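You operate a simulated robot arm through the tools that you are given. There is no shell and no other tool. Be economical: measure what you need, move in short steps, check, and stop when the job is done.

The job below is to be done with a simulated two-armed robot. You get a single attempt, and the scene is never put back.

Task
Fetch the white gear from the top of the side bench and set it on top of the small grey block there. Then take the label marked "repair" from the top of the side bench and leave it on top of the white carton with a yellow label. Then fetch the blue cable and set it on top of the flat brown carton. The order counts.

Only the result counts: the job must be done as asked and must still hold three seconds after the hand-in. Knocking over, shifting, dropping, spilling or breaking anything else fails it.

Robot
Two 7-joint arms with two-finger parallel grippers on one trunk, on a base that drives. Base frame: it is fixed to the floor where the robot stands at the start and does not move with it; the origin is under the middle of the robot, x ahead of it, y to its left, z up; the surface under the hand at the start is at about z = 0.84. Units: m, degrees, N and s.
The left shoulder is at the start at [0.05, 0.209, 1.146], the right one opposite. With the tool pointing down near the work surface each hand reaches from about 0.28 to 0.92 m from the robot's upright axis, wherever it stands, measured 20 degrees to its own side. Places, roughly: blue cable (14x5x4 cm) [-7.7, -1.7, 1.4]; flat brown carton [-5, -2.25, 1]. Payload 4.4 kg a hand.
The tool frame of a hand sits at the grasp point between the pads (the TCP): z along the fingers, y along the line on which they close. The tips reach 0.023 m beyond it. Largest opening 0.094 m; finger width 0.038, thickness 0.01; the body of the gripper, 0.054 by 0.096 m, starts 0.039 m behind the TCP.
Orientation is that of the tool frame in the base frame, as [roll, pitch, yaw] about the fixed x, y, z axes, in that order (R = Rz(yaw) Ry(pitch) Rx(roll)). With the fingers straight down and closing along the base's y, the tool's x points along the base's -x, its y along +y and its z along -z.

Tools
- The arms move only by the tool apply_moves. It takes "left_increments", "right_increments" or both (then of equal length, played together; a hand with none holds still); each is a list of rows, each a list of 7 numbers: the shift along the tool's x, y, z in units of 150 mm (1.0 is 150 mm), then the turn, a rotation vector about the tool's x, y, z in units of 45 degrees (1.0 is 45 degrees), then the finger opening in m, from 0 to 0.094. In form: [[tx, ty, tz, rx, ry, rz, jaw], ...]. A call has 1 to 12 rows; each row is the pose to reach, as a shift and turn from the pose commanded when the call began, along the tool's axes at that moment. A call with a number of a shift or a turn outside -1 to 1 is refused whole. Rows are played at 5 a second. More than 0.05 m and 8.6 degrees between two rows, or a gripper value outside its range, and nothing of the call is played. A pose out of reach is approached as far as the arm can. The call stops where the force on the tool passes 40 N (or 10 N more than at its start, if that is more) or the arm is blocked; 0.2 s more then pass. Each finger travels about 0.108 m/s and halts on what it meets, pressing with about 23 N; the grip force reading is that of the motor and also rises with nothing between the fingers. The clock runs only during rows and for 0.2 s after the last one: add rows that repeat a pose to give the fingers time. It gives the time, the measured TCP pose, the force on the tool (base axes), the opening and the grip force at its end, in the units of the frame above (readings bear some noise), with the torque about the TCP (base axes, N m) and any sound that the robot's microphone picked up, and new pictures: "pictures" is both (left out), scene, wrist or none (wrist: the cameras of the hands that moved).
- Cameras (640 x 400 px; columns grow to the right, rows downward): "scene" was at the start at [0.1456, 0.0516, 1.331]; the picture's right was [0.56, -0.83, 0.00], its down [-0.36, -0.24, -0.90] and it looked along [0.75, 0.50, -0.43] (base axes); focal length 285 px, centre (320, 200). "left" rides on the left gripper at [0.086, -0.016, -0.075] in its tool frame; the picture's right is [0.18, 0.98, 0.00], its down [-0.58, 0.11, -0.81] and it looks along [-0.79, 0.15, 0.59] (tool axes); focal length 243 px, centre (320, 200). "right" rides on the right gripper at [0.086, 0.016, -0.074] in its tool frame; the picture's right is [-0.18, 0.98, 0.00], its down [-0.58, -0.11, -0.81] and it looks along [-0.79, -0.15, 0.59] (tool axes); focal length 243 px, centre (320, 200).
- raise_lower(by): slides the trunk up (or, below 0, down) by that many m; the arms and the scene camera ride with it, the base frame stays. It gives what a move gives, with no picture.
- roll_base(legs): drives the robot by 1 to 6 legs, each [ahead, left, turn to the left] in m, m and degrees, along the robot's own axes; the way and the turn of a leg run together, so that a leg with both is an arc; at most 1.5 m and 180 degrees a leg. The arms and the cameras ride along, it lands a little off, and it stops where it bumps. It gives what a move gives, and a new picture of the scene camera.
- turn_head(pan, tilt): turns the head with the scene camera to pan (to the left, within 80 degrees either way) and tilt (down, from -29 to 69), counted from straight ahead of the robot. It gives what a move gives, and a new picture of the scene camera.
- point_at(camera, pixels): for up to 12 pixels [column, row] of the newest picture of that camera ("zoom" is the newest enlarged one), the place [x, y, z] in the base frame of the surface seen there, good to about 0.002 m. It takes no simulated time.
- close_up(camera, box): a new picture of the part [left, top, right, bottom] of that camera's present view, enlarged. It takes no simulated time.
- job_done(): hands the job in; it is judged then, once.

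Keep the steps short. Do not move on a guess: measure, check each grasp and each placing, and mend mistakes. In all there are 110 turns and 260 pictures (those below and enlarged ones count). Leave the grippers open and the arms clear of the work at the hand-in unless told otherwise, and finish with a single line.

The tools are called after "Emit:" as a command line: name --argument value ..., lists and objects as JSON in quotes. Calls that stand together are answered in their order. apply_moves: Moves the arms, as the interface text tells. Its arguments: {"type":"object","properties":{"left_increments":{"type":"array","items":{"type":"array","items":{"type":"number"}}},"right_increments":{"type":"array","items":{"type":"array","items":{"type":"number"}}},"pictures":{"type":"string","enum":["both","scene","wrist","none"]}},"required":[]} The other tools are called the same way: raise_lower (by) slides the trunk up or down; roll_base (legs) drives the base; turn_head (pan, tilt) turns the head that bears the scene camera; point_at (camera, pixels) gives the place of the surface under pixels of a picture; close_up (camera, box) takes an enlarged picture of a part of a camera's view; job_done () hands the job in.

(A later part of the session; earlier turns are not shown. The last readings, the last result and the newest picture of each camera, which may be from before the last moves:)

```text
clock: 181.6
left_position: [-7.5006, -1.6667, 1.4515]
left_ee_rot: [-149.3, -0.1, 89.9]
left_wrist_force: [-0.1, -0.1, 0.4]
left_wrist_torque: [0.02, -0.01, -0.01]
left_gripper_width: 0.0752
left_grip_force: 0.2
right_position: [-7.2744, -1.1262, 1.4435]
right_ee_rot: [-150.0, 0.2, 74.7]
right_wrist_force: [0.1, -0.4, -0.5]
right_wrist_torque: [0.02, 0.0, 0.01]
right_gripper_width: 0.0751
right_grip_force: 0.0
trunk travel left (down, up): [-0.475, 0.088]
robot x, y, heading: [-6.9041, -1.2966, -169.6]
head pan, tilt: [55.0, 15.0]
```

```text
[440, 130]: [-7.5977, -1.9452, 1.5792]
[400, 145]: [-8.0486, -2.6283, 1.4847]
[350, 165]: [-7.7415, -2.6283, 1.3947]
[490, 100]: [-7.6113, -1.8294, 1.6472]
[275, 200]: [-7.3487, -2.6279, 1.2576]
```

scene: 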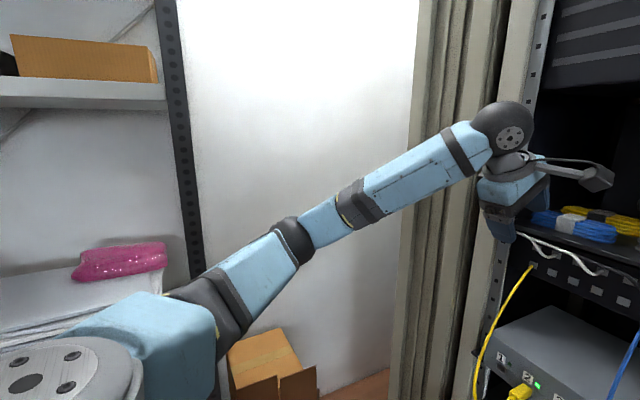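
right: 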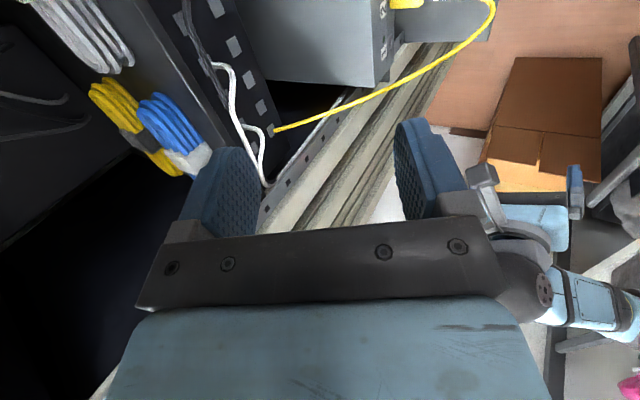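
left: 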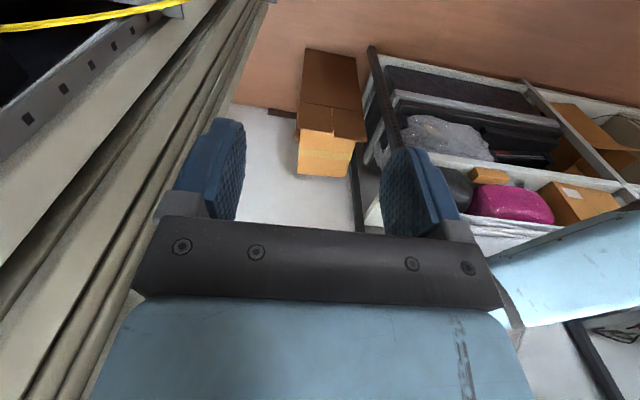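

The arm reaches well. Now I slide the tilted hand into the rack above the cable, to x≈-7.66, z≈1.446 (rear finger tip clears the 1.4255 band).

Emit:
apply_moves --left_increments '[[0, -0.226, 0.142, 0, 0, 0, 0.075], [0, -0.452, 0.284, 0, 0, 0, 0.075], [0, -0.678, 0.42, 0, 0, 0, 0.075], [0, -0.8, 0.5, 0, 0, 0, 0.075], [0, -0.904, 0.566, 0, 0, 0, 0.075], [0, -0.904, 0.566, 0, 0, 0, 0.075]]' --pictures "none"

Emit:
turn_head --pan 20 --tilt 15

Emit:
close_up --camera "scene" --box '[200, 80, 440, 250]'

```text
clock: 183.0
left_position: [-7.6605, -1.667, 1.4479]
left_ee_rot: [-149.5, -0.1, 89.9]
left_wrist_force: [0.6, 0.4, 0.3]
left_wrist_torque: [0.0, 0.01, 0.05]
left_gripper_width: 0.0751
left_grip_force: 0.1
right_position: [-7.2756, -1.1253, 1.4427]
right_ee_rot: [-149.9, 0.1, 74.7]
right_wrist_force: [-0.1, 0.4, -0.1]
right_wrist_torque: [-0.02, -0.01, 0.02]
right_gripper_width: 0.0749
right_grip_force: 0.0
trunk travel left (down, up): [-0.475, 0.088]
robot x, y, heading: [-6.9021, -1.2982, -169.5]
head pan, tilt: [55.0, 15.0]
```

```text
clock: 184.0
left_position: [-7.6612, -1.6676, 1.448]
left_ee_rot: [-149.6, -0.2, 90.0]
left_wrist_force: [0.1, -0.3, -0.2]
left_wrist_torque: [-0.01, 0.02, 0.01]
left_gripper_width: 0.0751
left_grip_force: 0.0
right_position: [-7.2754, -1.125, 1.4425]
right_ee_rot: [-149.9, 0.1, 74.7]
right_wrist_force: [-0.4, -0.2, -0.7]
right_wrist_torque: [0.01, 0.04, 0.0]
right_gripper_width: 0.075
right_grip_force: 0.0
trunk travel left (down, up): [-0.475, 0.088]
robot x, y, heading: [-6.903, -1.2972, -169.7]
head pan, tilt: [20.0, 15.0]
```

scene: 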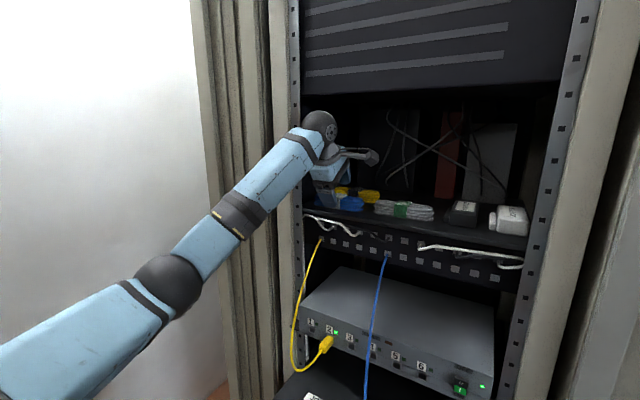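

```text
2.35 times, centred on (320, 165) of scene
```

zoom: 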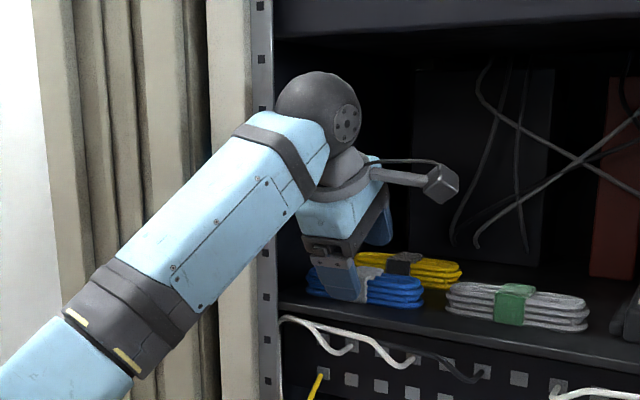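

Emit:
point_at --camera "zoom" --pixels '[[300, 130], [250, 175], [200, 230], [310, 95], [262, 60], [345, 120], [320, 72], [200, 150]]'

```text
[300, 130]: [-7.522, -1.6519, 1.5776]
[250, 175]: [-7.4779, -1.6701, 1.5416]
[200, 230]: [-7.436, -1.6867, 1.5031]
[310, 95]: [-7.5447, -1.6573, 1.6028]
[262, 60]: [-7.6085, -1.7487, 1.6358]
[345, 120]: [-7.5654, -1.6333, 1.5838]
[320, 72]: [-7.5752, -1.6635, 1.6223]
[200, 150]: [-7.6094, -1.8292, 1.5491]
```

The forearm runs nearly straight with the post clear. I rotate the hand toward vertical (to ~7° tilt) above the cable, shift back 1.3 cm, and lower the fingers around it.

Emit:
apply_moves --left_increments '[[0, -0.026, 0.015, -0.167, 0, 0, 0.075], [0, -0.052, 0.03, -0.333, 0, 0, 0.075], [0, -0.078, 0.046, -0.51, 0, 0, 0.075], [0, -0.078, 0.046, -0.51, 0, 0, 0.075], [0, -0.04, 0.11, -0.51, 0, 0, 0.075], [0, -0.002, 0.175, -0.51, 0, 0, 0.075], [0, -0.002, 0.175, -0.51, 0, 0, 0.075]]' --pictures "both"

Emit:
close_up --camera "scene" --box '[260, 90, 440, 230]'

```text
clock: 185.6
left_position: [-7.6716, -1.6661, 1.4252]
left_ee_rot: [-172.6, -0.2, 89.9]
left_wrist_force: [0.1, -0.2, 0.5]
left_wrist_torque: [-0.03, 0.03, 0.01]
left_gripper_width: 0.0751
left_grip_force: 0.1
right_position: [-7.2748, -1.1263, 1.4433]
right_ee_rot: [-150.0, 0.1, 74.8]
right_wrist_force: [0.6, 0.1, 0.0]
right_wrist_torque: [0.01, 0.0, 0.02]
right_gripper_width: 0.0749
right_grip_force: 0.0
trunk travel left (down, up): [-0.475, 0.088]
robot x, y, heading: [-6.9079, -1.3001, -169.7]
head pan, tilt: [20.0, 15.0]
```

scene: 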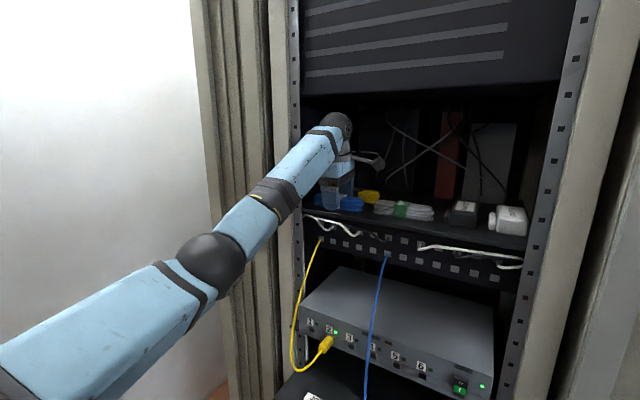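
left: 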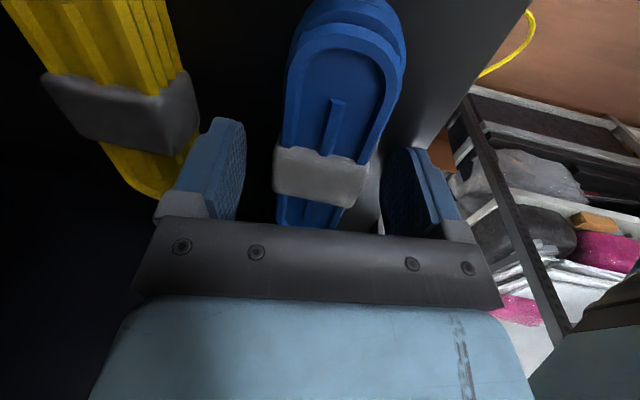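

```text
2.86 times, centred on (350, 160) of scene
```

zoom: 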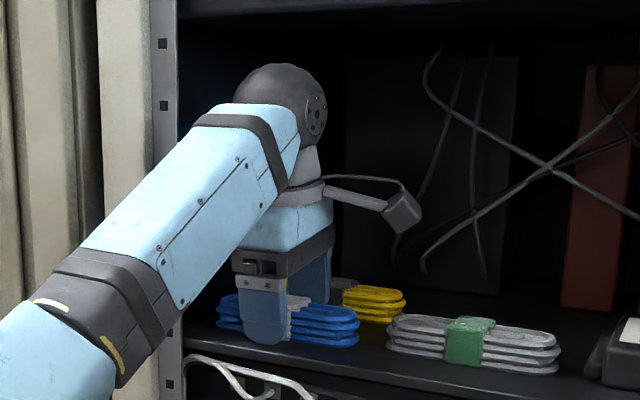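

The blue bundle sits between the fingers, clear of the yellow one. I close gently.

Emit:
apply_moves --left_increments '[[0, -0.015, 0, 0, 0, 0, 0.06], [0, -0.015, 0, 0, 0, 0, 0.05], [0, -0.015, 0, 0, 0, 0, 0.04], [0, -0.015, 0, 0, 0, 0, 0.035], [0, -0.015, 0, 0, 0, 0, 0.035]]' --pictures "wrist"

```text
clock: 186.8
left_position: [-7.6756, -1.6669, 1.4267]
left_ee_rot: [-172.4, 0.0, 90.0]
left_wrist_force: [0.2, -0.3, 1.0]
left_wrist_torque: [-0.04, -0.05, -0.06]
left_gripper_width: 0.0459
left_grip_force: 22.9
right_position: [-7.2767, -1.126, 1.4432]
right_ee_rot: [-150.1, 0.1, 74.7]
right_wrist_force: [-0.1, -0.8, -0.2]
right_wrist_torque: [-0.01, -0.03, -0.02]
right_gripper_width: 0.0748
right_grip_force: 0.1
trunk travel left (down, up): [-0.475, 0.088]
robot x, y, heading: [-6.9028, -1.2979, -169.8]
head pan, tilt: [20.0, 15.0]
```

left: 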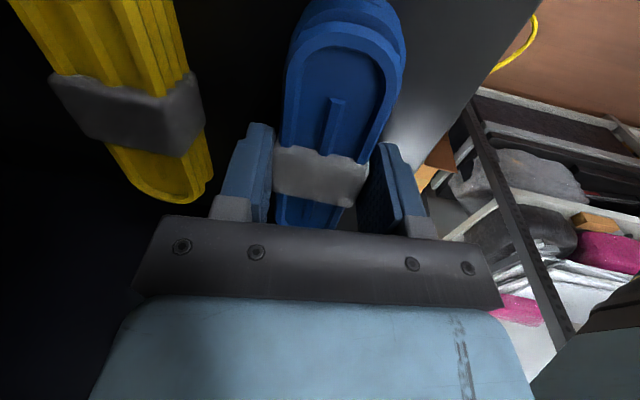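

Held firmly (46 mm, 23 N). I lift 12 mm and draw it straight out of the rack.

Emit:
apply_moves --left_increments '[[0, -0.005, -0.04, 0, 0, 0, 0.035], [0, -0.01, -0.08, 0, 0, 0, 0.035], [0.02, 0.1, -0.095, 0, 0, 0, 0.035], [0.04, 0.3, -0.12, 0, 0, 0, 0.035], [0.04, 0.5, -0.147, 0, 0, 0, 0.035], [0.04, 0.75, -0.18, 0, 0, 0, 0.035], [0.04, 0.98, -0.21, 0, 0, 0, 0.035], [0.04, 0.98, -0.21, 0, 0, 0, 0.035]]' --pictures "both"

```text
clock: 188.6
left_position: [-7.5257, -1.6598, 1.437]
left_ee_rot: [-172.7, 0.0, 89.9]
left_wrist_force: [-1.1, 0.2, -0.8]
left_wrist_torque: [0.01, -0.03, 0.01]
left_gripper_width: 0.0457
left_grip_force: 23.1
right_position: [-7.2764, -1.1255, 1.4433]
right_ee_rot: [-150.1, 0.1, 74.6]
right_wrist_force: [-0.8, -0.1, 0.4]
right_wrist_torque: [-0.06, 0.02, -0.02]
right_gripper_width: 0.0749
right_grip_force: 0.0
trunk travel left (down, up): [-0.475, 0.088]
robot x, y, heading: [-6.8993, -1.2973, -169.6]
head pan, tilt: [20.0, 15.0]
```

scene: 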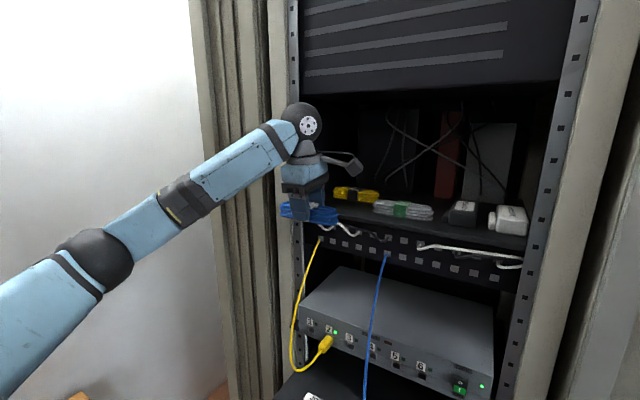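
left: 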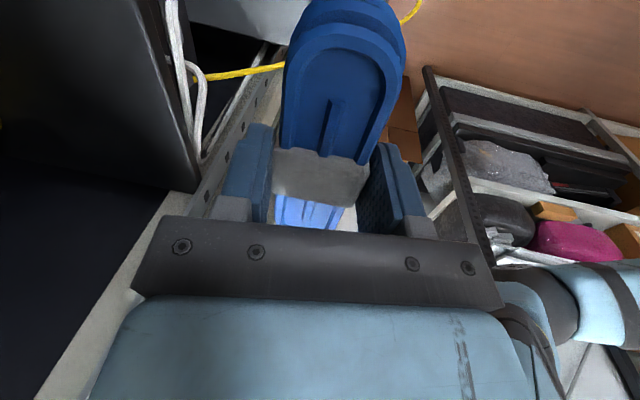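

The blue cable is out. Now I manoeuvre back: leftwards and slightly back, turn to face straight, then tuck the arm before backing down the aisle.

Emit:
roll_base --legs '[[-0.096, 0.322, 0], [0, 0, -10.4]]'

```text
clock: 191.7
left_position: [-7.3968, -1.9006, 1.4373]
left_ee_rot: [-173.0, 0.6, 87.7]
left_wrist_force: [-0.2, -0.5, -1.9]
left_wrist_torque: [-0.02, 0.02, 0.01]
left_gripper_width: 0.045
left_grip_force: 23.3
right_position: [-7.1353, -1.3824, 1.4397]
right_ee_rot: [-150.4, 0.7, 73.7]
right_wrist_force: [0.1, -0.7, 0.4]
right_wrist_torque: [-0.02, 0.0, -0.01]
right_gripper_width: 0.0749
right_grip_force: 0.2
trunk travel left (down, up): [-0.475, 0.088]
robot x, y, heading: [-6.7598, -1.5746, -170.6]
head pan, tilt: [20.0, 15.0]
stopped in leg 1: the robot was blocked; the commanded pose is now the measured one
```

scene: 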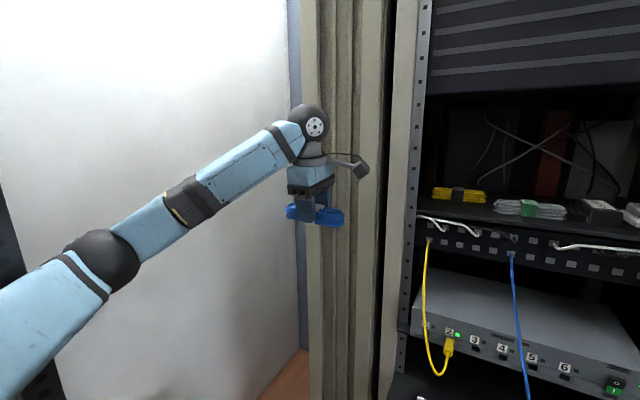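

The left upper arm touched the shelf post. I pull the hand to the right to free it.

Emit:
apply_moves --left_increments '[[0.25, -0.08, 0, 0, 0, 0, 0.035], [0.5, -0.16, 0, 0, 0, 0, 0.035], [0.75, -0.24, 0, 0, 0, 0, 0.035], [1.0, -0.3, 0, 0, 0, 0, 0.035]]' --pictures "none"

Emit:
roll_base --legs '[[0, 0, -9.5]]'

Emit:
turn_head --pan 50 --tilt 25

```text
clock: 192.7
left_position: [-7.4303, -1.772, 1.4414]
left_ee_rot: [-172.9, -0.1, 88.6]
left_wrist_force: [-0.6, 0.1, -1.0]
left_wrist_torque: [0.0, -0.01, 0.0]
left_gripper_width: 0.0452
left_grip_force: 23.2
right_position: [-7.1323, -1.4005, 1.4418]
right_ee_rot: [-150.0, 0.0, 74.1]
right_wrist_force: [-0.7, -0.5, -0.3]
right_wrist_torque: [0.03, 0.03, -0.03]
right_gripper_width: 0.0746
right_grip_force: 0.1
trunk travel left (down, up): [-0.475, 0.088]
robot x, y, heading: [-6.7619, -1.5752, -170.3]
head pan, tilt: [20.0, 15.0]
```

```text
clock: 193.8
left_position: [-7.453, -1.6597, 1.442]
left_ee_rot: [-172.8, -0.2, 78.8]
left_wrist_force: [0.3, 0.2, -1.4]
left_wrist_torque: [0.03, -0.03, 0.04]
left_gripper_width: 0.0452
left_grip_force: 23.4
right_position: [-7.0988, -1.3429, 1.4429]
right_ee_rot: [-150.0, 0.0, 64.6]
right_wrist_force: [0.1, -0.5, 0.2]
right_wrist_torque: [0.0, -0.01, 0.01]
right_gripper_width: 0.075
right_grip_force: 0.0
trunk travel left (down, up): [-0.475, 0.088]
robot x, y, heading: [-6.7659, -1.5777, -180.1]
head pan, tilt: [20.0, 15.0]
```

scene: 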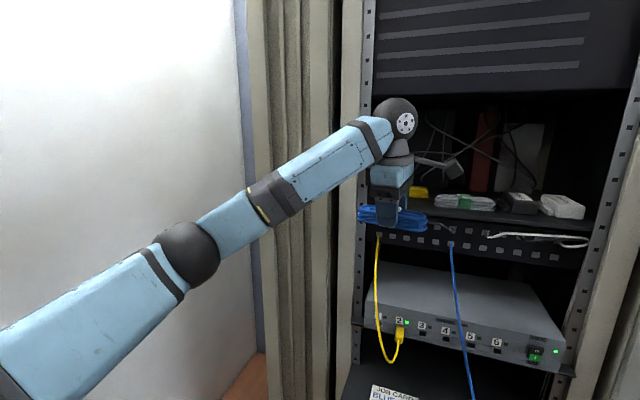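

```text
clock: 194.8
left_position: [-7.453, -1.6577, 1.4412]
left_ee_rot: [-172.8, -0.2, 79.0]
left_wrist_force: [-0.1, 0.2, -0.8]
left_wrist_torque: [-0.01, 0.01, -0.02]
left_gripper_width: 0.0451
left_grip_force: 23.6
right_position: [-7.0989, -1.3418, 1.4424]
right_ee_rot: [-150.0, 0.0, 64.5]
right_wrist_force: [0.1, 0.6, -0.3]
right_wrist_torque: [-0.01, 0.04, 0.02]
right_gripper_width: 0.0751
right_grip_force: 0.0
trunk travel left (down, up): [-0.475, 0.088]
robot x, y, heading: [-6.7596, -1.576, -179.5]
head pan, tilt: [50.0, 25.0]
```

scene: 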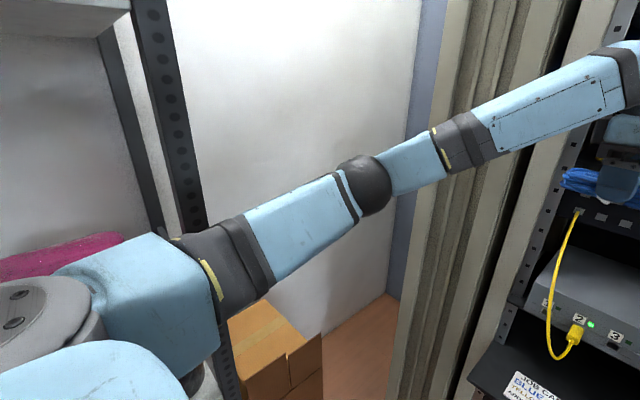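

Emit:
point_at --camera "scene" --pixels '[[365, 185], [340, 215], [280, 225], [220, 260], [215, 230], [180, 120]]'

```text
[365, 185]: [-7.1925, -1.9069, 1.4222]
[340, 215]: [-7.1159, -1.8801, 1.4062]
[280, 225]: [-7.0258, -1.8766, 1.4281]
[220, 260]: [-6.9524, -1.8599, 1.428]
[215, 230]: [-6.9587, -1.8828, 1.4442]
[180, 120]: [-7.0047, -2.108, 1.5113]
```

I tuck the left hand further right so the elbow will clear the post after shifting left.

Emit:
apply_moves --left_increments '[[0.24, -0.08, 0, 0, 0, 0, 0.035], [0.48, -0.16, 0, 0, 0, 0, 0.035], [0.72, -0.24, 0, 0, 0, 0, 0.035], [0.95, -0.3, 0, 0, 0, 0, 0.035]]' --pictures "scene"

Emit:
point_at --camera "scene" --pixels '[[365, 185], [385, 175], [340, 215], [280, 225], [220, 260], [400, 200]]'

```text
clock: 195.8
left_position: [-7.4707, -1.506, 1.4484]
left_ee_rot: [-172.8, 0.0, 79.0]
left_wrist_force: [0.5, 0.5, -1.7]
left_wrist_torque: [-0.05, -0.01, 0.0]
left_gripper_width: 0.0448
left_grip_force: 23.1
right_position: [-7.0979, -1.3396, 1.4426]
right_ee_rot: [-150.0, 0.2, 64.5]
right_wrist_force: [-0.1, -0.2, -0.2]
right_wrist_torque: [-0.06, 0.06, 0.02]
right_gripper_width: 0.075
right_grip_force: 0.0
trunk travel left (down, up): [-0.475, 0.088]
robot x, y, heading: [-6.7627, -1.5716, -179.9]
head pan, tilt: [50.0, 25.0]
```

scene: 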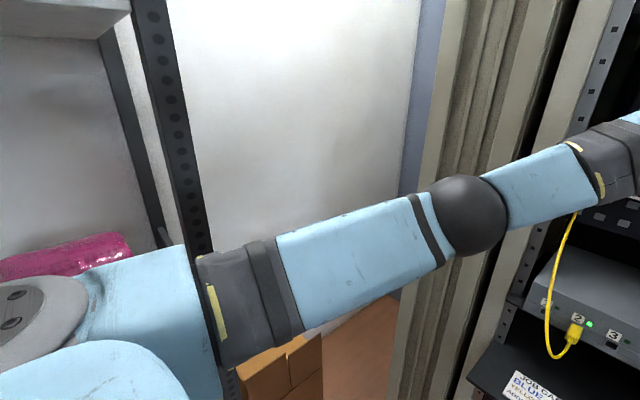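

```text
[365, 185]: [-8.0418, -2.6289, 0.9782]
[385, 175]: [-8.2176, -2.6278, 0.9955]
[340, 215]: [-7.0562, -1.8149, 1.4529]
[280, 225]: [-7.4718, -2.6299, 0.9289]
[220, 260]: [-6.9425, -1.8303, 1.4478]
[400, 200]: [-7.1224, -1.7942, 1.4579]
```

The arm is now tucked well. I shift left 0.14 m and back down the aisle 2.3 m to x≈-4.46.

Emit:
roll_base --legs '[[0, 0.145, 0], [-0.8, 0, 0], [-0.8, 0.01, 0], [-0.7, 0, 0]]'

Emit:
turn_head --pan 55 --tilt 30

```text
clock: 201.2
left_position: [-6.7367, -1.6719, 1.4492]
left_ee_rot: [-172.9, -0.1, 80.6]
left_wrist_force: [-1.3, -0.8, -1.2]
left_wrist_torque: [0.03, -0.02, 0.02]
left_gripper_width: 0.0439
left_grip_force: 22.8
right_position: [-6.3701, -1.4945, 1.4419]
right_ee_rot: [-150.0, 0.0, 66.3]
right_wrist_force: [-1.3, -0.7, 0.3]
right_wrist_torque: [-0.02, -0.02, -0.01]
right_gripper_width: 0.0749
right_grip_force: 0.0
trunk travel left (down, up): [-0.475, 0.088]
robot x, y, heading: [-6.0279, -1.7203, -178.3]
head pan, tilt: [50.0, 25.0]
stopped in leg 2: the robot was blocked; the commanded pose is now the measured one
```

scene: 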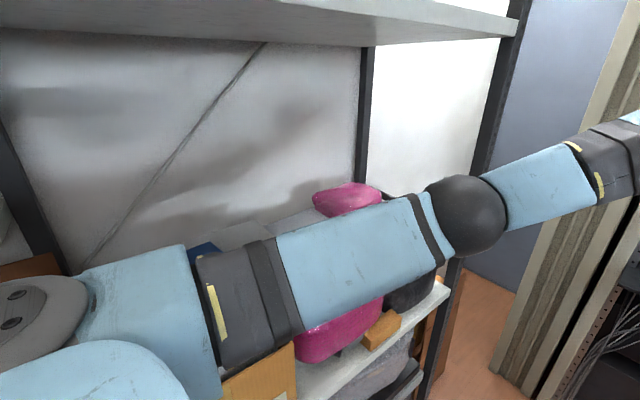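

```text
clock: 201.9
left_position: [-6.7369, -1.672, 1.4483]
left_ee_rot: [-173.0, -0.2, 80.6]
left_wrist_force: [-0.5, -1.4, -0.4]
left_wrist_torque: [0.0, 0.02, 0.04]
left_gripper_width: 0.0439
left_grip_force: 23.0
right_position: [-6.3691, -1.4943, 1.4425]
right_ee_rot: [-150.1, 0.0, 66.1]
right_wrist_force: [-0.9, 0.0, 0.1]
right_wrist_torque: [0.0, 0.01, -0.01]
right_gripper_width: 0.0747
right_grip_force: 0.2
trunk travel left (down, up): [-0.475, 0.088]
robot x, y, heading: [-6.0278, -1.7185, -178.4]
head pan, tilt: [55.0, 30.0]
```

scene: 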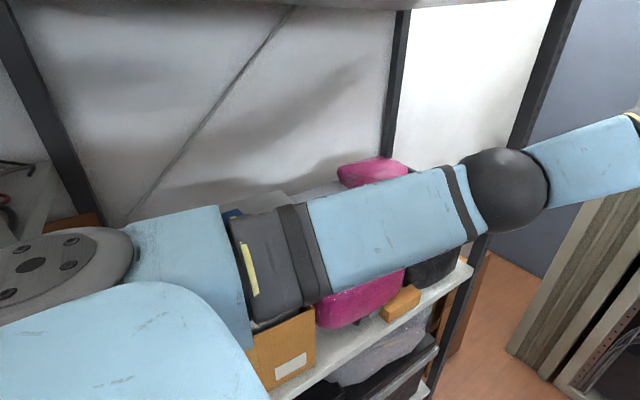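

The chair's back caught again at y -1.72. I tuck the hand a bit more, go ahead 0.1 m, straighten, shift to y≈-1.75, and back up again.

Emit:
apply_moves --left_increments '[[0.25, -0.04, 0, 0, 0, 0, 0.035], [0.5, -0.08, 0, 0, 0, 0, 0.035], [0.8, -0.13, 0, 0, 0, 0, 0.035]]' --pictures "none"

Emit:
roll_base --legs '[[0.12, 0, -1.6], [0, 0.03, 0], [-0.6, 0, 0], [-0.5, 0, 0], [-0.6, 0, 0]]'

```text
clock: 202.7
left_position: [-6.7303, -1.5591, 1.4398]
left_ee_rot: [-172.9, -0.2, 80.6]
left_wrist_force: [0.0, 0.1, -0.9]
left_wrist_torque: [0.02, 0.0, 0.03]
left_gripper_width: 0.0441
left_grip_force: 23.3
left hand out of reach, approached as far as the arm can: row 3
right_position: [-6.368, -1.4934, 1.4444]
right_ee_rot: [-150.1, -0.1, 66.3]
right_wrist_force: [0.7, -0.7, -0.2]
right_wrist_torque: [0.0, 0.01, 0.0]
right_gripper_width: 0.075
right_grip_force: 0.1
trunk travel left (down, up): [-0.475, 0.088]
robot x, y, heading: [-6.0255, -1.7173, -178.5]
head pan, tilt: [55.0, 30.0]
```

```text
clock: 211.7
left_position: [-5.4863, -1.5431, 1.439]
left_ee_rot: [-172.9, -0.1, 77.2]
left_wrist_force: [-0.1, -0.1, -1.9]
left_wrist_torque: [0.0, 0.01, -0.02]
left_gripper_width: 0.0438
left_grip_force: 23.2
right_position: [-5.1201, -1.5001, 1.4423]
right_ee_rot: [-150.1, 0.0, 62.7]
right_wrist_force: [-0.6, 0.0, -0.9]
right_wrist_torque: [0.0, 0.01, 0.04]
right_gripper_width: 0.0753
right_grip_force: 0.1
trunk travel left (down, up): [-0.475, 0.088]
robot x, y, heading: [-4.7956, -1.746, 178.1]
head pan, tilt: [55.0, 30.0]
stopped in leg 5: the robot was blocked; the commanded pose is now the measured one
```

scene: 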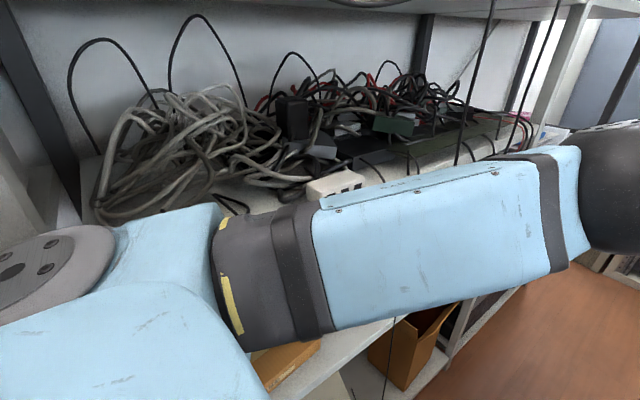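

Blocked at x≈-4.80, likely a bin on the left; I'll keep further right. Let me look for the flat brown carton on the rack at left.

Emit:
roll_base --legs '[[0.05, -0.08, 1.5]]'

Emit:
turn_head --pan 78 --tilt 45

```text
clock: 213.1
left_position: [-5.5382, -1.4847, 1.4395]
left_ee_rot: [-172.8, -0.2, 78.8]
left_wrist_force: [0.7, 0.6, -1.3]
left_wrist_torque: [0.05, 0.03, -0.01]
left_gripper_width: 0.0438
left_grip_force: 23.0
right_position: [-5.1727, -1.4323, 1.4433]
right_ee_rot: [-149.9, 0.0, 64.1]
right_wrist_force: [0.8, -0.2, 0.2]
right_wrist_torque: [0.01, 0.01, 0.0]
right_gripper_width: 0.0747
right_grip_force: 0.0
trunk travel left (down, up): [-0.475, 0.088]
robot x, y, heading: [-4.8424, -1.6706, 179.7]
head pan, tilt: [55.0, 30.0]
```

scene: 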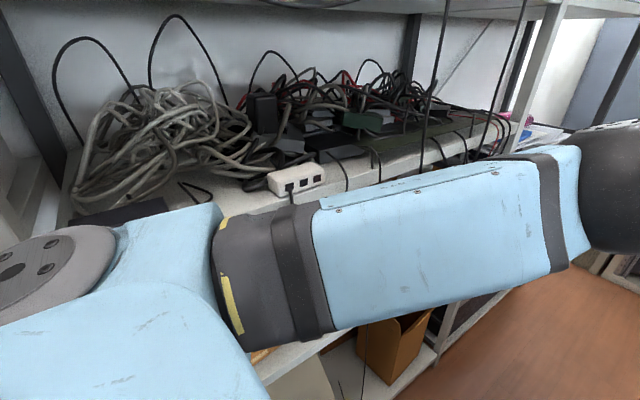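

```text
clock: 213.9
left_position: [-5.5387, -1.4846, 1.4382]
left_ee_rot: [-172.9, -0.1, 78.8]
left_wrist_force: [0.5, 0.2, -2.0]
left_wrist_torque: [0.0, 0.02, 0.02]
left_gripper_width: 0.0438
left_grip_force: 23.2
right_position: [-5.1747, -1.4293, 1.4432]
right_ee_rot: [-150.1, 0.0, 64.2]
right_wrist_force: [-0.4, -0.9, -0.8]
right_wrist_torque: [0.0, 0.01, -0.02]
right_gripper_width: 0.0749
right_grip_force: 0.2
trunk travel left (down, up): [-0.475, 0.088]
robot x, y, heading: [-4.8412, -1.6676, 179.7]
head pan, tilt: [78.0, 45.0]
```

scene: 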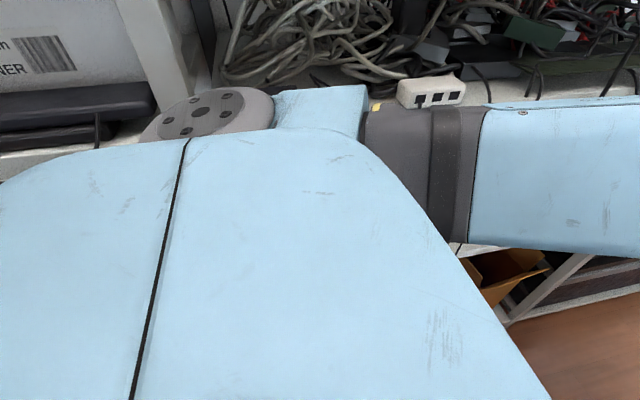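

I back up 0.4 m along y≈-1.66 and look ahead-left at the shelf near x≈-5.

Emit:
roll_base --legs '[[-0.45, 0, 0]]'

Emit:
turn_head --pan 35 --tilt 45

```text
clock: 216.7
left_position: [-5.0872, -1.4854, 1.4375]
left_ee_rot: [-173.0, -0.3, 78.7]
left_wrist_force: [-0.3, 0.5, -0.5]
left_wrist_torque: [0.01, 0.0, 0.02]
left_gripper_width: 0.0439
left_grip_force: 23.3
right_position: [-4.7207, -1.4321, 1.4422]
right_ee_rot: [-150.1, -0.1, 64.2]
right_wrist_force: [-0.6, 0.0, -1.0]
right_wrist_torque: [0.0, 0.02, 0.0]
right_gripper_width: 0.075
right_grip_force: 0.1
trunk travel left (down, up): [-0.475, 0.088]
robot x, y, heading: [-4.388, -1.669, 179.7]
head pan, tilt: [78.0, 45.0]
```

scene: 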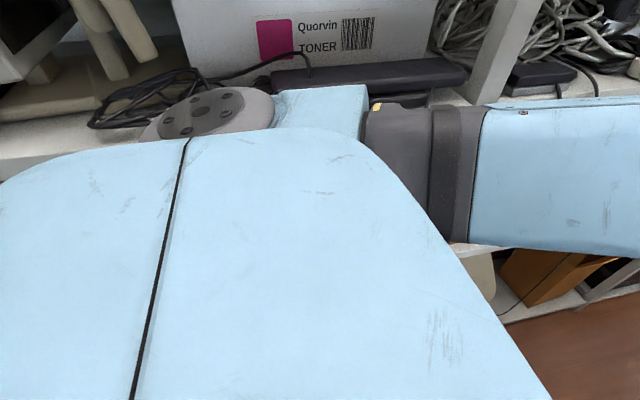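

```text
clock: 217.8
left_position: [-5.0852, -1.4866, 1.4382]
left_ee_rot: [-173.1, -0.1, 78.7]
left_wrist_force: [0.3, -0.5, -1.7]
left_wrist_torque: [-0.01, -0.02, -0.03]
left_gripper_width: 0.0438
left_grip_force: 23.3
right_position: [-4.7218, -1.4323, 1.4427]
right_ee_rot: [-150.1, 0.0, 64.0]
right_wrist_force: [-0.9, -0.1, 0.5]
right_wrist_torque: [0.03, 0.01, 0.02]
right_gripper_width: 0.0753
right_grip_force: 0.1
trunk travel left (down, up): [-0.475, 0.088]
robot x, y, heading: [-4.3875, -1.6679, 179.7]
head pan, tilt: [35.0, 45.0]
```

scene: 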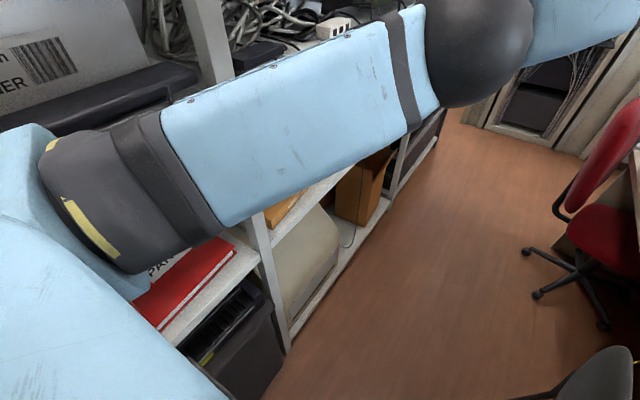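

I see a brown flat box at (285, 208) on the middle shelf. I measure and enlarge.

Emit:
point_at --camera "scene" --pixels '[[285, 205], [270, 218], [300, 198], [262, 235], [280, 228], [340, 22], [390, 165], [215, 60], [330, 175]]'

Emit:
close_up --camera "scene" --box '[220, 150, 420, 280]'

```text
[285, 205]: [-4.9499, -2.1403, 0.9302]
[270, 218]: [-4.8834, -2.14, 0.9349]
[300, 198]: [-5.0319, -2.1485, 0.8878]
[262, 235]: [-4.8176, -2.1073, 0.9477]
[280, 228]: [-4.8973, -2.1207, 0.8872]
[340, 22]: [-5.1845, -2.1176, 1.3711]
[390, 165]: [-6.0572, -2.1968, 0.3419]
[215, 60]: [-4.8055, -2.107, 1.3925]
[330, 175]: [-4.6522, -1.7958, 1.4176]
```

```text
3.08 times, centred on (320, 215) of scene
```

zoom: 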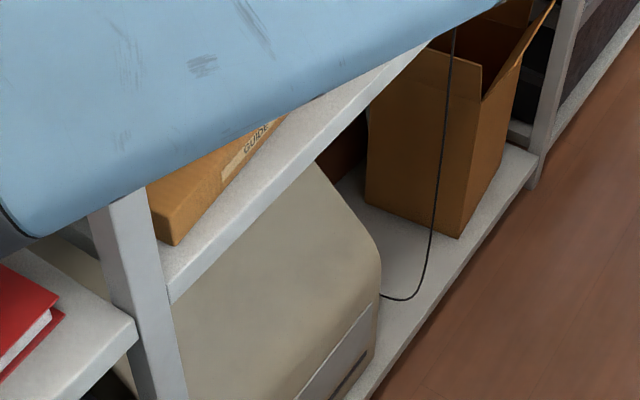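

I am short of turns, so I chain steps: move to (-5.3, -1.60), retract the hand a little, turn left 65° toward the rack (hand stays in the aisle), lower the trunk, and look.

Emit:
roll_base --legs '[[0.91, -0.07, 0]]'

Emit:
apply_moves --left_increments '[[0.05, 0.25, -0.03, 0, 0, 0, 0.035], [0.1, 0.5, -0.06, 0, 0, 0, 0.035], [0.15, 0.75, -0.1, 0, 0, 0, 0.035], [0.2, 1.0, -0.13, 0, 0, 0, 0.035]]' --pictures "none"

Emit:
roll_base --legs '[[0, 0, 65]]'

Emit:
raise_lower --by -0.28

Emit:
turn_head --pan 35 --tilt 30

```text
clock: 222.6
left_position: [-5.9951, -1.3987, 1.4392]
left_ee_rot: [-172.9, -0.2, 78.2]
left_wrist_force: [0.3, 0.5, -0.2]
left_wrist_torque: [0.0, -0.02, -0.01]
left_gripper_width: 0.0437
left_grip_force: 22.8
right_position: [-5.6313, -1.3487, 1.443]
right_ee_rot: [-150.2, -0.1, 63.6]
right_wrist_force: [0.1, -0.1, 0.4]
right_wrist_torque: [0.02, 0.0, 0.01]
right_gripper_width: 0.0753
right_grip_force: 0.2
trunk travel left (down, up): [-0.475, 0.088]
robot x, y, heading: [-5.3004, -1.5898, 178.8]
head pan, tilt: [35.0, 45.0]
```

scene: 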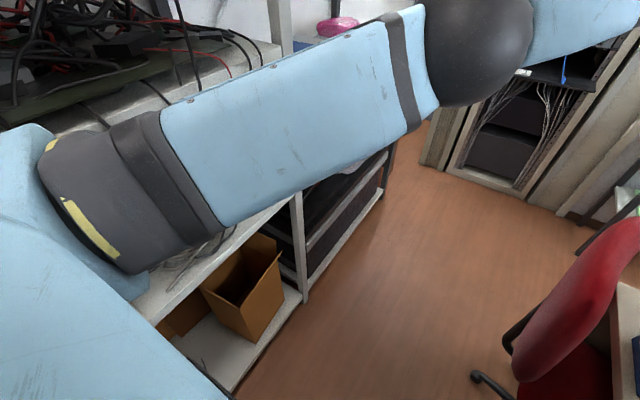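

```text
clock: 223.6
left_position: [-5.8412, -1.4019, 1.4389]
left_ee_rot: [-172.9, -0.3, 78.3]
left_wrist_force: [0.7, -0.3, -1.5]
left_wrist_torque: [-0.03, 0.0, -0.02]
left_gripper_width: 0.0438
left_grip_force: 23.0
right_position: [-5.63, -1.349, 1.4435]
right_ee_rot: [-150.0, 0.0, 63.6]
right_wrist_force: [-0.5, -1.1, -0.4]
right_wrist_torque: [0.01, 0.02, 0.01]
right_gripper_width: 0.075
right_grip_force: 0.0
trunk travel left (down, up): [-0.475, 0.088]
robot x, y, heading: [-5.2988, -1.5861, 179.2]
head pan, tilt: [35.0, 45.0]
```

```text
clock: 226.8
left_position: [-5.6994, -2.0002, 1.4389]
left_ee_rot: [-172.9, -0.2, 143.0]
left_wrist_force: [0.5, -0.6, -1.0]
left_wrist_torque: [0.02, 0.0, -0.01]
left_gripper_width: 0.0436
left_grip_force: 23.0
right_position: [-5.6563, -1.787, 1.4425]
right_ee_rot: [-150.0, 0.0, 128.6]
right_wrist_force: [0.4, -0.6, -0.2]
right_wrist_torque: [0.01, 0.0, 0.02]
right_gripper_width: 0.0749
right_grip_force: 0.1
trunk travel left (down, up): [-0.475, 0.088]
robot x, y, heading: [-5.3005, -1.5877, -115.8]
head pan, tilt: [35.0, 45.0]
```

scene: 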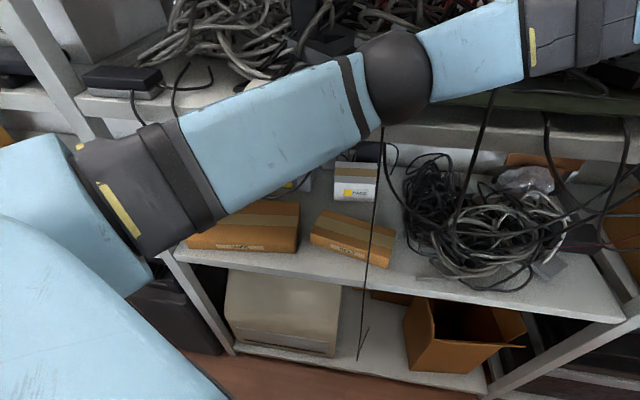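

```text
clock: 229.6
left_position: [-5.7, -2.0012, 1.1595]
left_ee_rot: [-172.9, -0.2, 143.2]
left_wrist_force: [-0.5, 0.2, -0.8]
left_wrist_torque: [-0.02, 0.0, 0.05]
left_gripper_width: 0.0437
left_grip_force: 23.0
right_position: [-5.6565, -1.7889, 1.1637]
right_ee_rot: [-150.1, 0.1, 128.5]
right_wrist_force: [-0.6, -0.3, -0.7]
right_wrist_torque: [-0.02, -0.01, -0.02]
right_gripper_width: 0.0752
right_grip_force: 0.0
trunk travel left (down, up): [-0.195, 0.368]
robot x, y, heading: [-5.2977, -1.5867, -116.0]
head pan, tilt: [35.0, 45.0]
```

```text
clock: 230.4
left_position: [-5.6998, -2.0015, 1.1585]
left_ee_rot: [-172.8, -0.1, 143.1]
left_wrist_force: [0.1, -0.3, -1.3]
left_wrist_torque: [-0.01, 0.0, -0.01]
left_gripper_width: 0.0438
left_grip_force: 22.9
right_position: [-5.657, -1.789, 1.1625]
right_ee_rot: [-150.1, 0.0, 128.5]
right_wrist_force: [0.5, -0.6, 1.1]
right_wrist_torque: [-0.01, 0.04, 0.01]
right_gripper_width: 0.0749
right_grip_force: 0.1
trunk travel left (down, up): [-0.195, 0.368]
robot x, y, heading: [-5.2999, -1.5865, -116.1]
head pan, tilt: [35.0, 30.0]
5 turns are left
```

scene: 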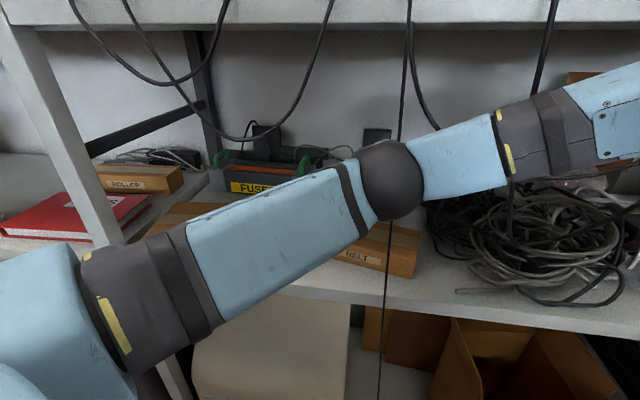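

The rotation worked. Two flat brown cartons and some hanging wires are visible, so I measure these, then bring the hand part-way in front and straighten its yaw, and look again.

Emit:
point_at --camera "scene" --pixels '[[384, 320], [404, 80], [395, 242], [415, 266], [345, 258], [170, 216], [205, 206], [300, 20], [275, 120], [160, 85], [95, 190], [410, 232]]'

Emit:
apply_moves --left_increments '[[-0.12, 0.17, 0.02, 0, 0, -0.17, 0.035], [-0.24, 0.34, 0.04, 0, 0, -0.34, 0.035], [-0.36, 0.51, 0.06, 0, 0, -0.51, 0.035], [-0.48, 0.68, 0.08, 0, 0, -0.68, 0.035], [-0.6, 0.87, 0.1, 0, 0, -0.82, 0.035]]' --pictures "none"

Emit:
turn_head --pan 42 --tilt 48

Emit:
point_at --camera "scene" --pixels '[[150, 150], [200, 150], [250, 150], [300, 150], [350, 150], [150, 200], [200, 200], [250, 200], [300, 200], [350, 200], [200, 250], [280, 250]]'

```text
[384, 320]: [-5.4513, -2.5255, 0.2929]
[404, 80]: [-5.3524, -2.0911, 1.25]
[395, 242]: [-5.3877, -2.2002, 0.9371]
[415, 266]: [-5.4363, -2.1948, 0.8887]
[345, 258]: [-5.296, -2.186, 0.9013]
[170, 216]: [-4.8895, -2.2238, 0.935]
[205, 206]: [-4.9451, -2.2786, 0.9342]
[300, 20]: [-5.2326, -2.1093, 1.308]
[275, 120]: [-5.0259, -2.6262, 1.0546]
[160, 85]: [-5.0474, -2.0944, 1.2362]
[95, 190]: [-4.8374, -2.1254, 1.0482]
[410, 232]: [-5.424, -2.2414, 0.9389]
```

```text
clock: 231.8
left_position: [-5.6536, -2.1544, 1.0869]
left_ee_rot: [-174.1, -4.6, 178.6]
left_wrist_force: [0.3, 2.0, 0.7]
left_wrist_torque: [-0.11, -0.02, -0.01]
left_gripper_width: 0.0439
left_grip_force: 22.4
left hand out of reach, approached as far as the arm can: row 2, 3, 4, 5
right_position: [-5.6559, -1.7849, 1.1634]
right_ee_rot: [-149.9, 0.3, 128.8]
right_wrist_force: [-0.3, 1.8, 0.5]
right_wrist_torque: [-0.07, -0.04, 0.03]
right_gripper_width: 0.0748
right_grip_force: 0.0
trunk travel left (down, up): [-0.195, 0.368]
robot x, y, heading: [-5.2991, -1.5932, -115.8]
head pan, tilt: [35.0, 30.0]
stopped in row 5 (left hand): the arm was blocked; the commanded pose is now the measured one
```

```text
clock: 232.6
left_position: [-5.6531, -2.1627, 1.0807]
left_ee_rot: [-174.7, -4.6, 178.8]
left_wrist_force: [0.0, 0.2, -0.3]
left_wrist_torque: [0.03, 0.03, 0.02]
left_gripper_width: 0.0435
left_grip_force: 22.5
right_position: [-5.6559, -1.7904, 1.1625]
right_ee_rot: [-150.2, -0.1, 128.8]
right_wrist_force: [0.0, -0.5, -0.2]
right_wrist_torque: [-0.03, 0.0, 0.0]
right_gripper_width: 0.0748
right_grip_force: 0.0
trunk travel left (down, up): [-0.195, 0.368]
robot x, y, heading: [-5.2959, -1.5902, -115.8]
head pan, tilt: [42.0, 48.0]
```

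scene: 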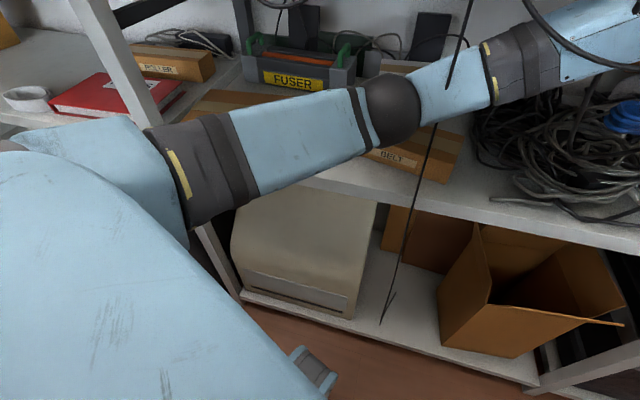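

```text
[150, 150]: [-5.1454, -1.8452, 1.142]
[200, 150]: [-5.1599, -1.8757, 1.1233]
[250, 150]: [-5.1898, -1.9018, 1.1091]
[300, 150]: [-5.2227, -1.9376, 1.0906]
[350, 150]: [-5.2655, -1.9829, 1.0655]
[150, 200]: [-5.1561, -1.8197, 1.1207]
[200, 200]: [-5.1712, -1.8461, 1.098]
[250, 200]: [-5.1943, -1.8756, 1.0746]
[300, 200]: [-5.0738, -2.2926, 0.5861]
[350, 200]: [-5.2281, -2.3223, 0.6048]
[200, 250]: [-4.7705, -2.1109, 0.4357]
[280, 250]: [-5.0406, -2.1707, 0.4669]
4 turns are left
```

Few turns remain. The hand drifted into the bay, so I pull it out, shift the base away from the rack, then turn left so the arm will face the left carton from past the hanging wire.

Emit:
apply_moves --left_increments '[[0.06, 0.25, -0.08, 0, -0.02, 0.1, 0.035], [0.12, 0.5, -0.16, 0, -0.04, 0.26, 0.035], [0.18, 0.7, -0.24, 0, -0.06, 0.42, 0.035], [0.25, 0.85, -0.3, 0, -0.08, 0.6, 0.035], [0.31, 1.0, -0.35, 0, -0.1, 0.79, 0.035], [0.31, 1.0, -0.35, 0, -0.1, 0.79, 0.035]]' --pictures "none"

Emit:
apply_moves --left_increments '[[0.03, 0.16, 0, 0, 0, 0, 0.035], [0.06, 0.33, 0, 0, 0, 0, 0.035], [0.06, 0.33, 0, 0, 0, 0, 0.035]]' --pictures "none"

Emit:
roll_base --legs '[[-0.108, -0.052, 0], [0, 0, 46]]'

Emit:
turn_head --pan 5 --tilt 45

Emit:
point_at --camera "scene" --pixels '[[250, 150], [300, 150], [350, 150], [400, 150], [250, 190], [300, 190], [350, 190], [400, 190], [250, 230], [300, 230], [350, 230], [200, 190]]'

```text
clock: 234.0
left_position: [-5.6934, -2.0097, 1.1243]
left_ee_rot: [-174.3, 3.6, 143.8]
left_wrist_force: [-0.3, -1.0, -1.6]
left_wrist_torque: [0.0, -0.03, 0.0]
left_gripper_width: 0.0438
left_grip_force: 23.3
left hand out of reach, approached as far as the arm can: row 1
right_position: [-5.6546, -1.7927, 1.161]
right_ee_rot: [-150.2, -0.1, 128.8]
right_wrist_force: [0.1, 0.4, -0.6]
right_wrist_torque: [-0.01, 0.0, 0.01]
right_gripper_width: 0.075
right_grip_force: 0.0
trunk travel left (down, up): [-0.195, 0.368]
robot x, y, heading: [-5.3009, -1.5898, -115.9]
head pan, tilt: [42.0, 48.0]
```

```text
clock: 234.8
left_position: [-5.6714, -1.9632, 1.1173]
left_ee_rot: [-174.2, 3.6, 143.9]
left_wrist_force: [-0.1, 0.3, -1.5]
left_wrist_torque: [0.03, 0.01, -0.02]
left_gripper_width: 0.0438
left_grip_force: 22.7
right_position: [-5.6555, -1.7916, 1.1625]
right_ee_rot: [-150.3, -0.1, 128.8]
right_wrist_force: [0.2, 0.2, -0.1]
right_wrist_torque: [0.01, 0.02, 0.03]
right_gripper_width: 0.0751
right_grip_force: 0.1
trunk travel left (down, up): [-0.195, 0.368]
robot x, y, heading: [-5.2985, -1.5932, -115.6]
head pan, tilt: [42.0, 48.0]
```

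```text
clock: 235.8
left_position: [-5.6742, -1.9172, 1.1179]
left_ee_rot: [-174.3, 3.6, 143.6]
left_wrist_force: [-0.1, -0.4, -1.1]
left_wrist_torque: [0.01, 0.01, -0.05]
left_gripper_width: 0.0436
left_grip_force: 22.8
right_position: [-5.6585, -1.7492, 1.1623]
right_ee_rot: [-150.2, -0.1, 128.7]
right_wrist_force: [0.6, 0.0, 0.1]
right_wrist_torque: [0.04, -0.05, 0.02]
right_gripper_width: 0.075
right_grip_force: 0.0
trunk travel left (down, up): [-0.195, 0.368]
robot x, y, heading: [-5.3012, -1.549, -115.9]
head pan, tilt: [42.0, 48.0]
stopped in leg 1: the robot was blocked; the commanded pose is now the measured one
```

scene: 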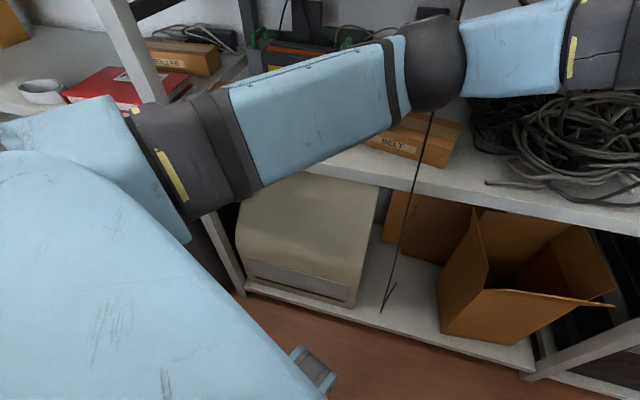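

```text
clock: 236.9
left_position: [-5.6733, -1.9191, 1.119]
left_ee_rot: [-174.2, 3.6, 143.6]
left_wrist_force: [0.1, -0.5, -1.8]
left_wrist_torque: [-0.01, -0.03, -0.06]
left_gripper_width: 0.0434
left_grip_force: 22.9
right_position: [-5.6584, -1.7481, 1.1629]
right_ee_rot: [-150.2, -0.1, 128.7]
right_wrist_force: [0.0, 0.0, 0.6]
right_wrist_torque: [0.0, 0.01, -0.02]
right_gripper_width: 0.0751
right_grip_force: 0.1
trunk travel left (down, up): [-0.195, 0.368]
robot x, y, heading: [-5.2995, -1.5493, -115.9]
head pan, tilt: [5.0, 45.0]
```

scene: 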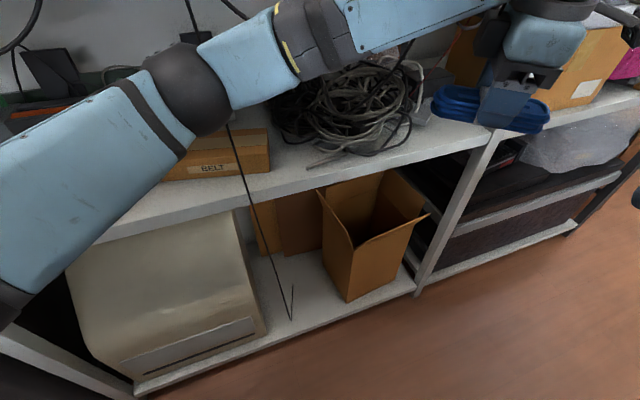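

```text
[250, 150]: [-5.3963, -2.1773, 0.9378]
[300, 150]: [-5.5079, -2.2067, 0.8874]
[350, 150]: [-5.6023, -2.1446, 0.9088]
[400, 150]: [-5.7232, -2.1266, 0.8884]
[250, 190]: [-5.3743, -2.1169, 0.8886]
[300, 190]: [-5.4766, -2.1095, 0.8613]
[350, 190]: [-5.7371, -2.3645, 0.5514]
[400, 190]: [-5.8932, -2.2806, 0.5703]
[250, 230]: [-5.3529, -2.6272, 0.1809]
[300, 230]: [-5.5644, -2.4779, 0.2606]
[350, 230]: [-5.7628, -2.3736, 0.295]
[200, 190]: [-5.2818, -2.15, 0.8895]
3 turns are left
```

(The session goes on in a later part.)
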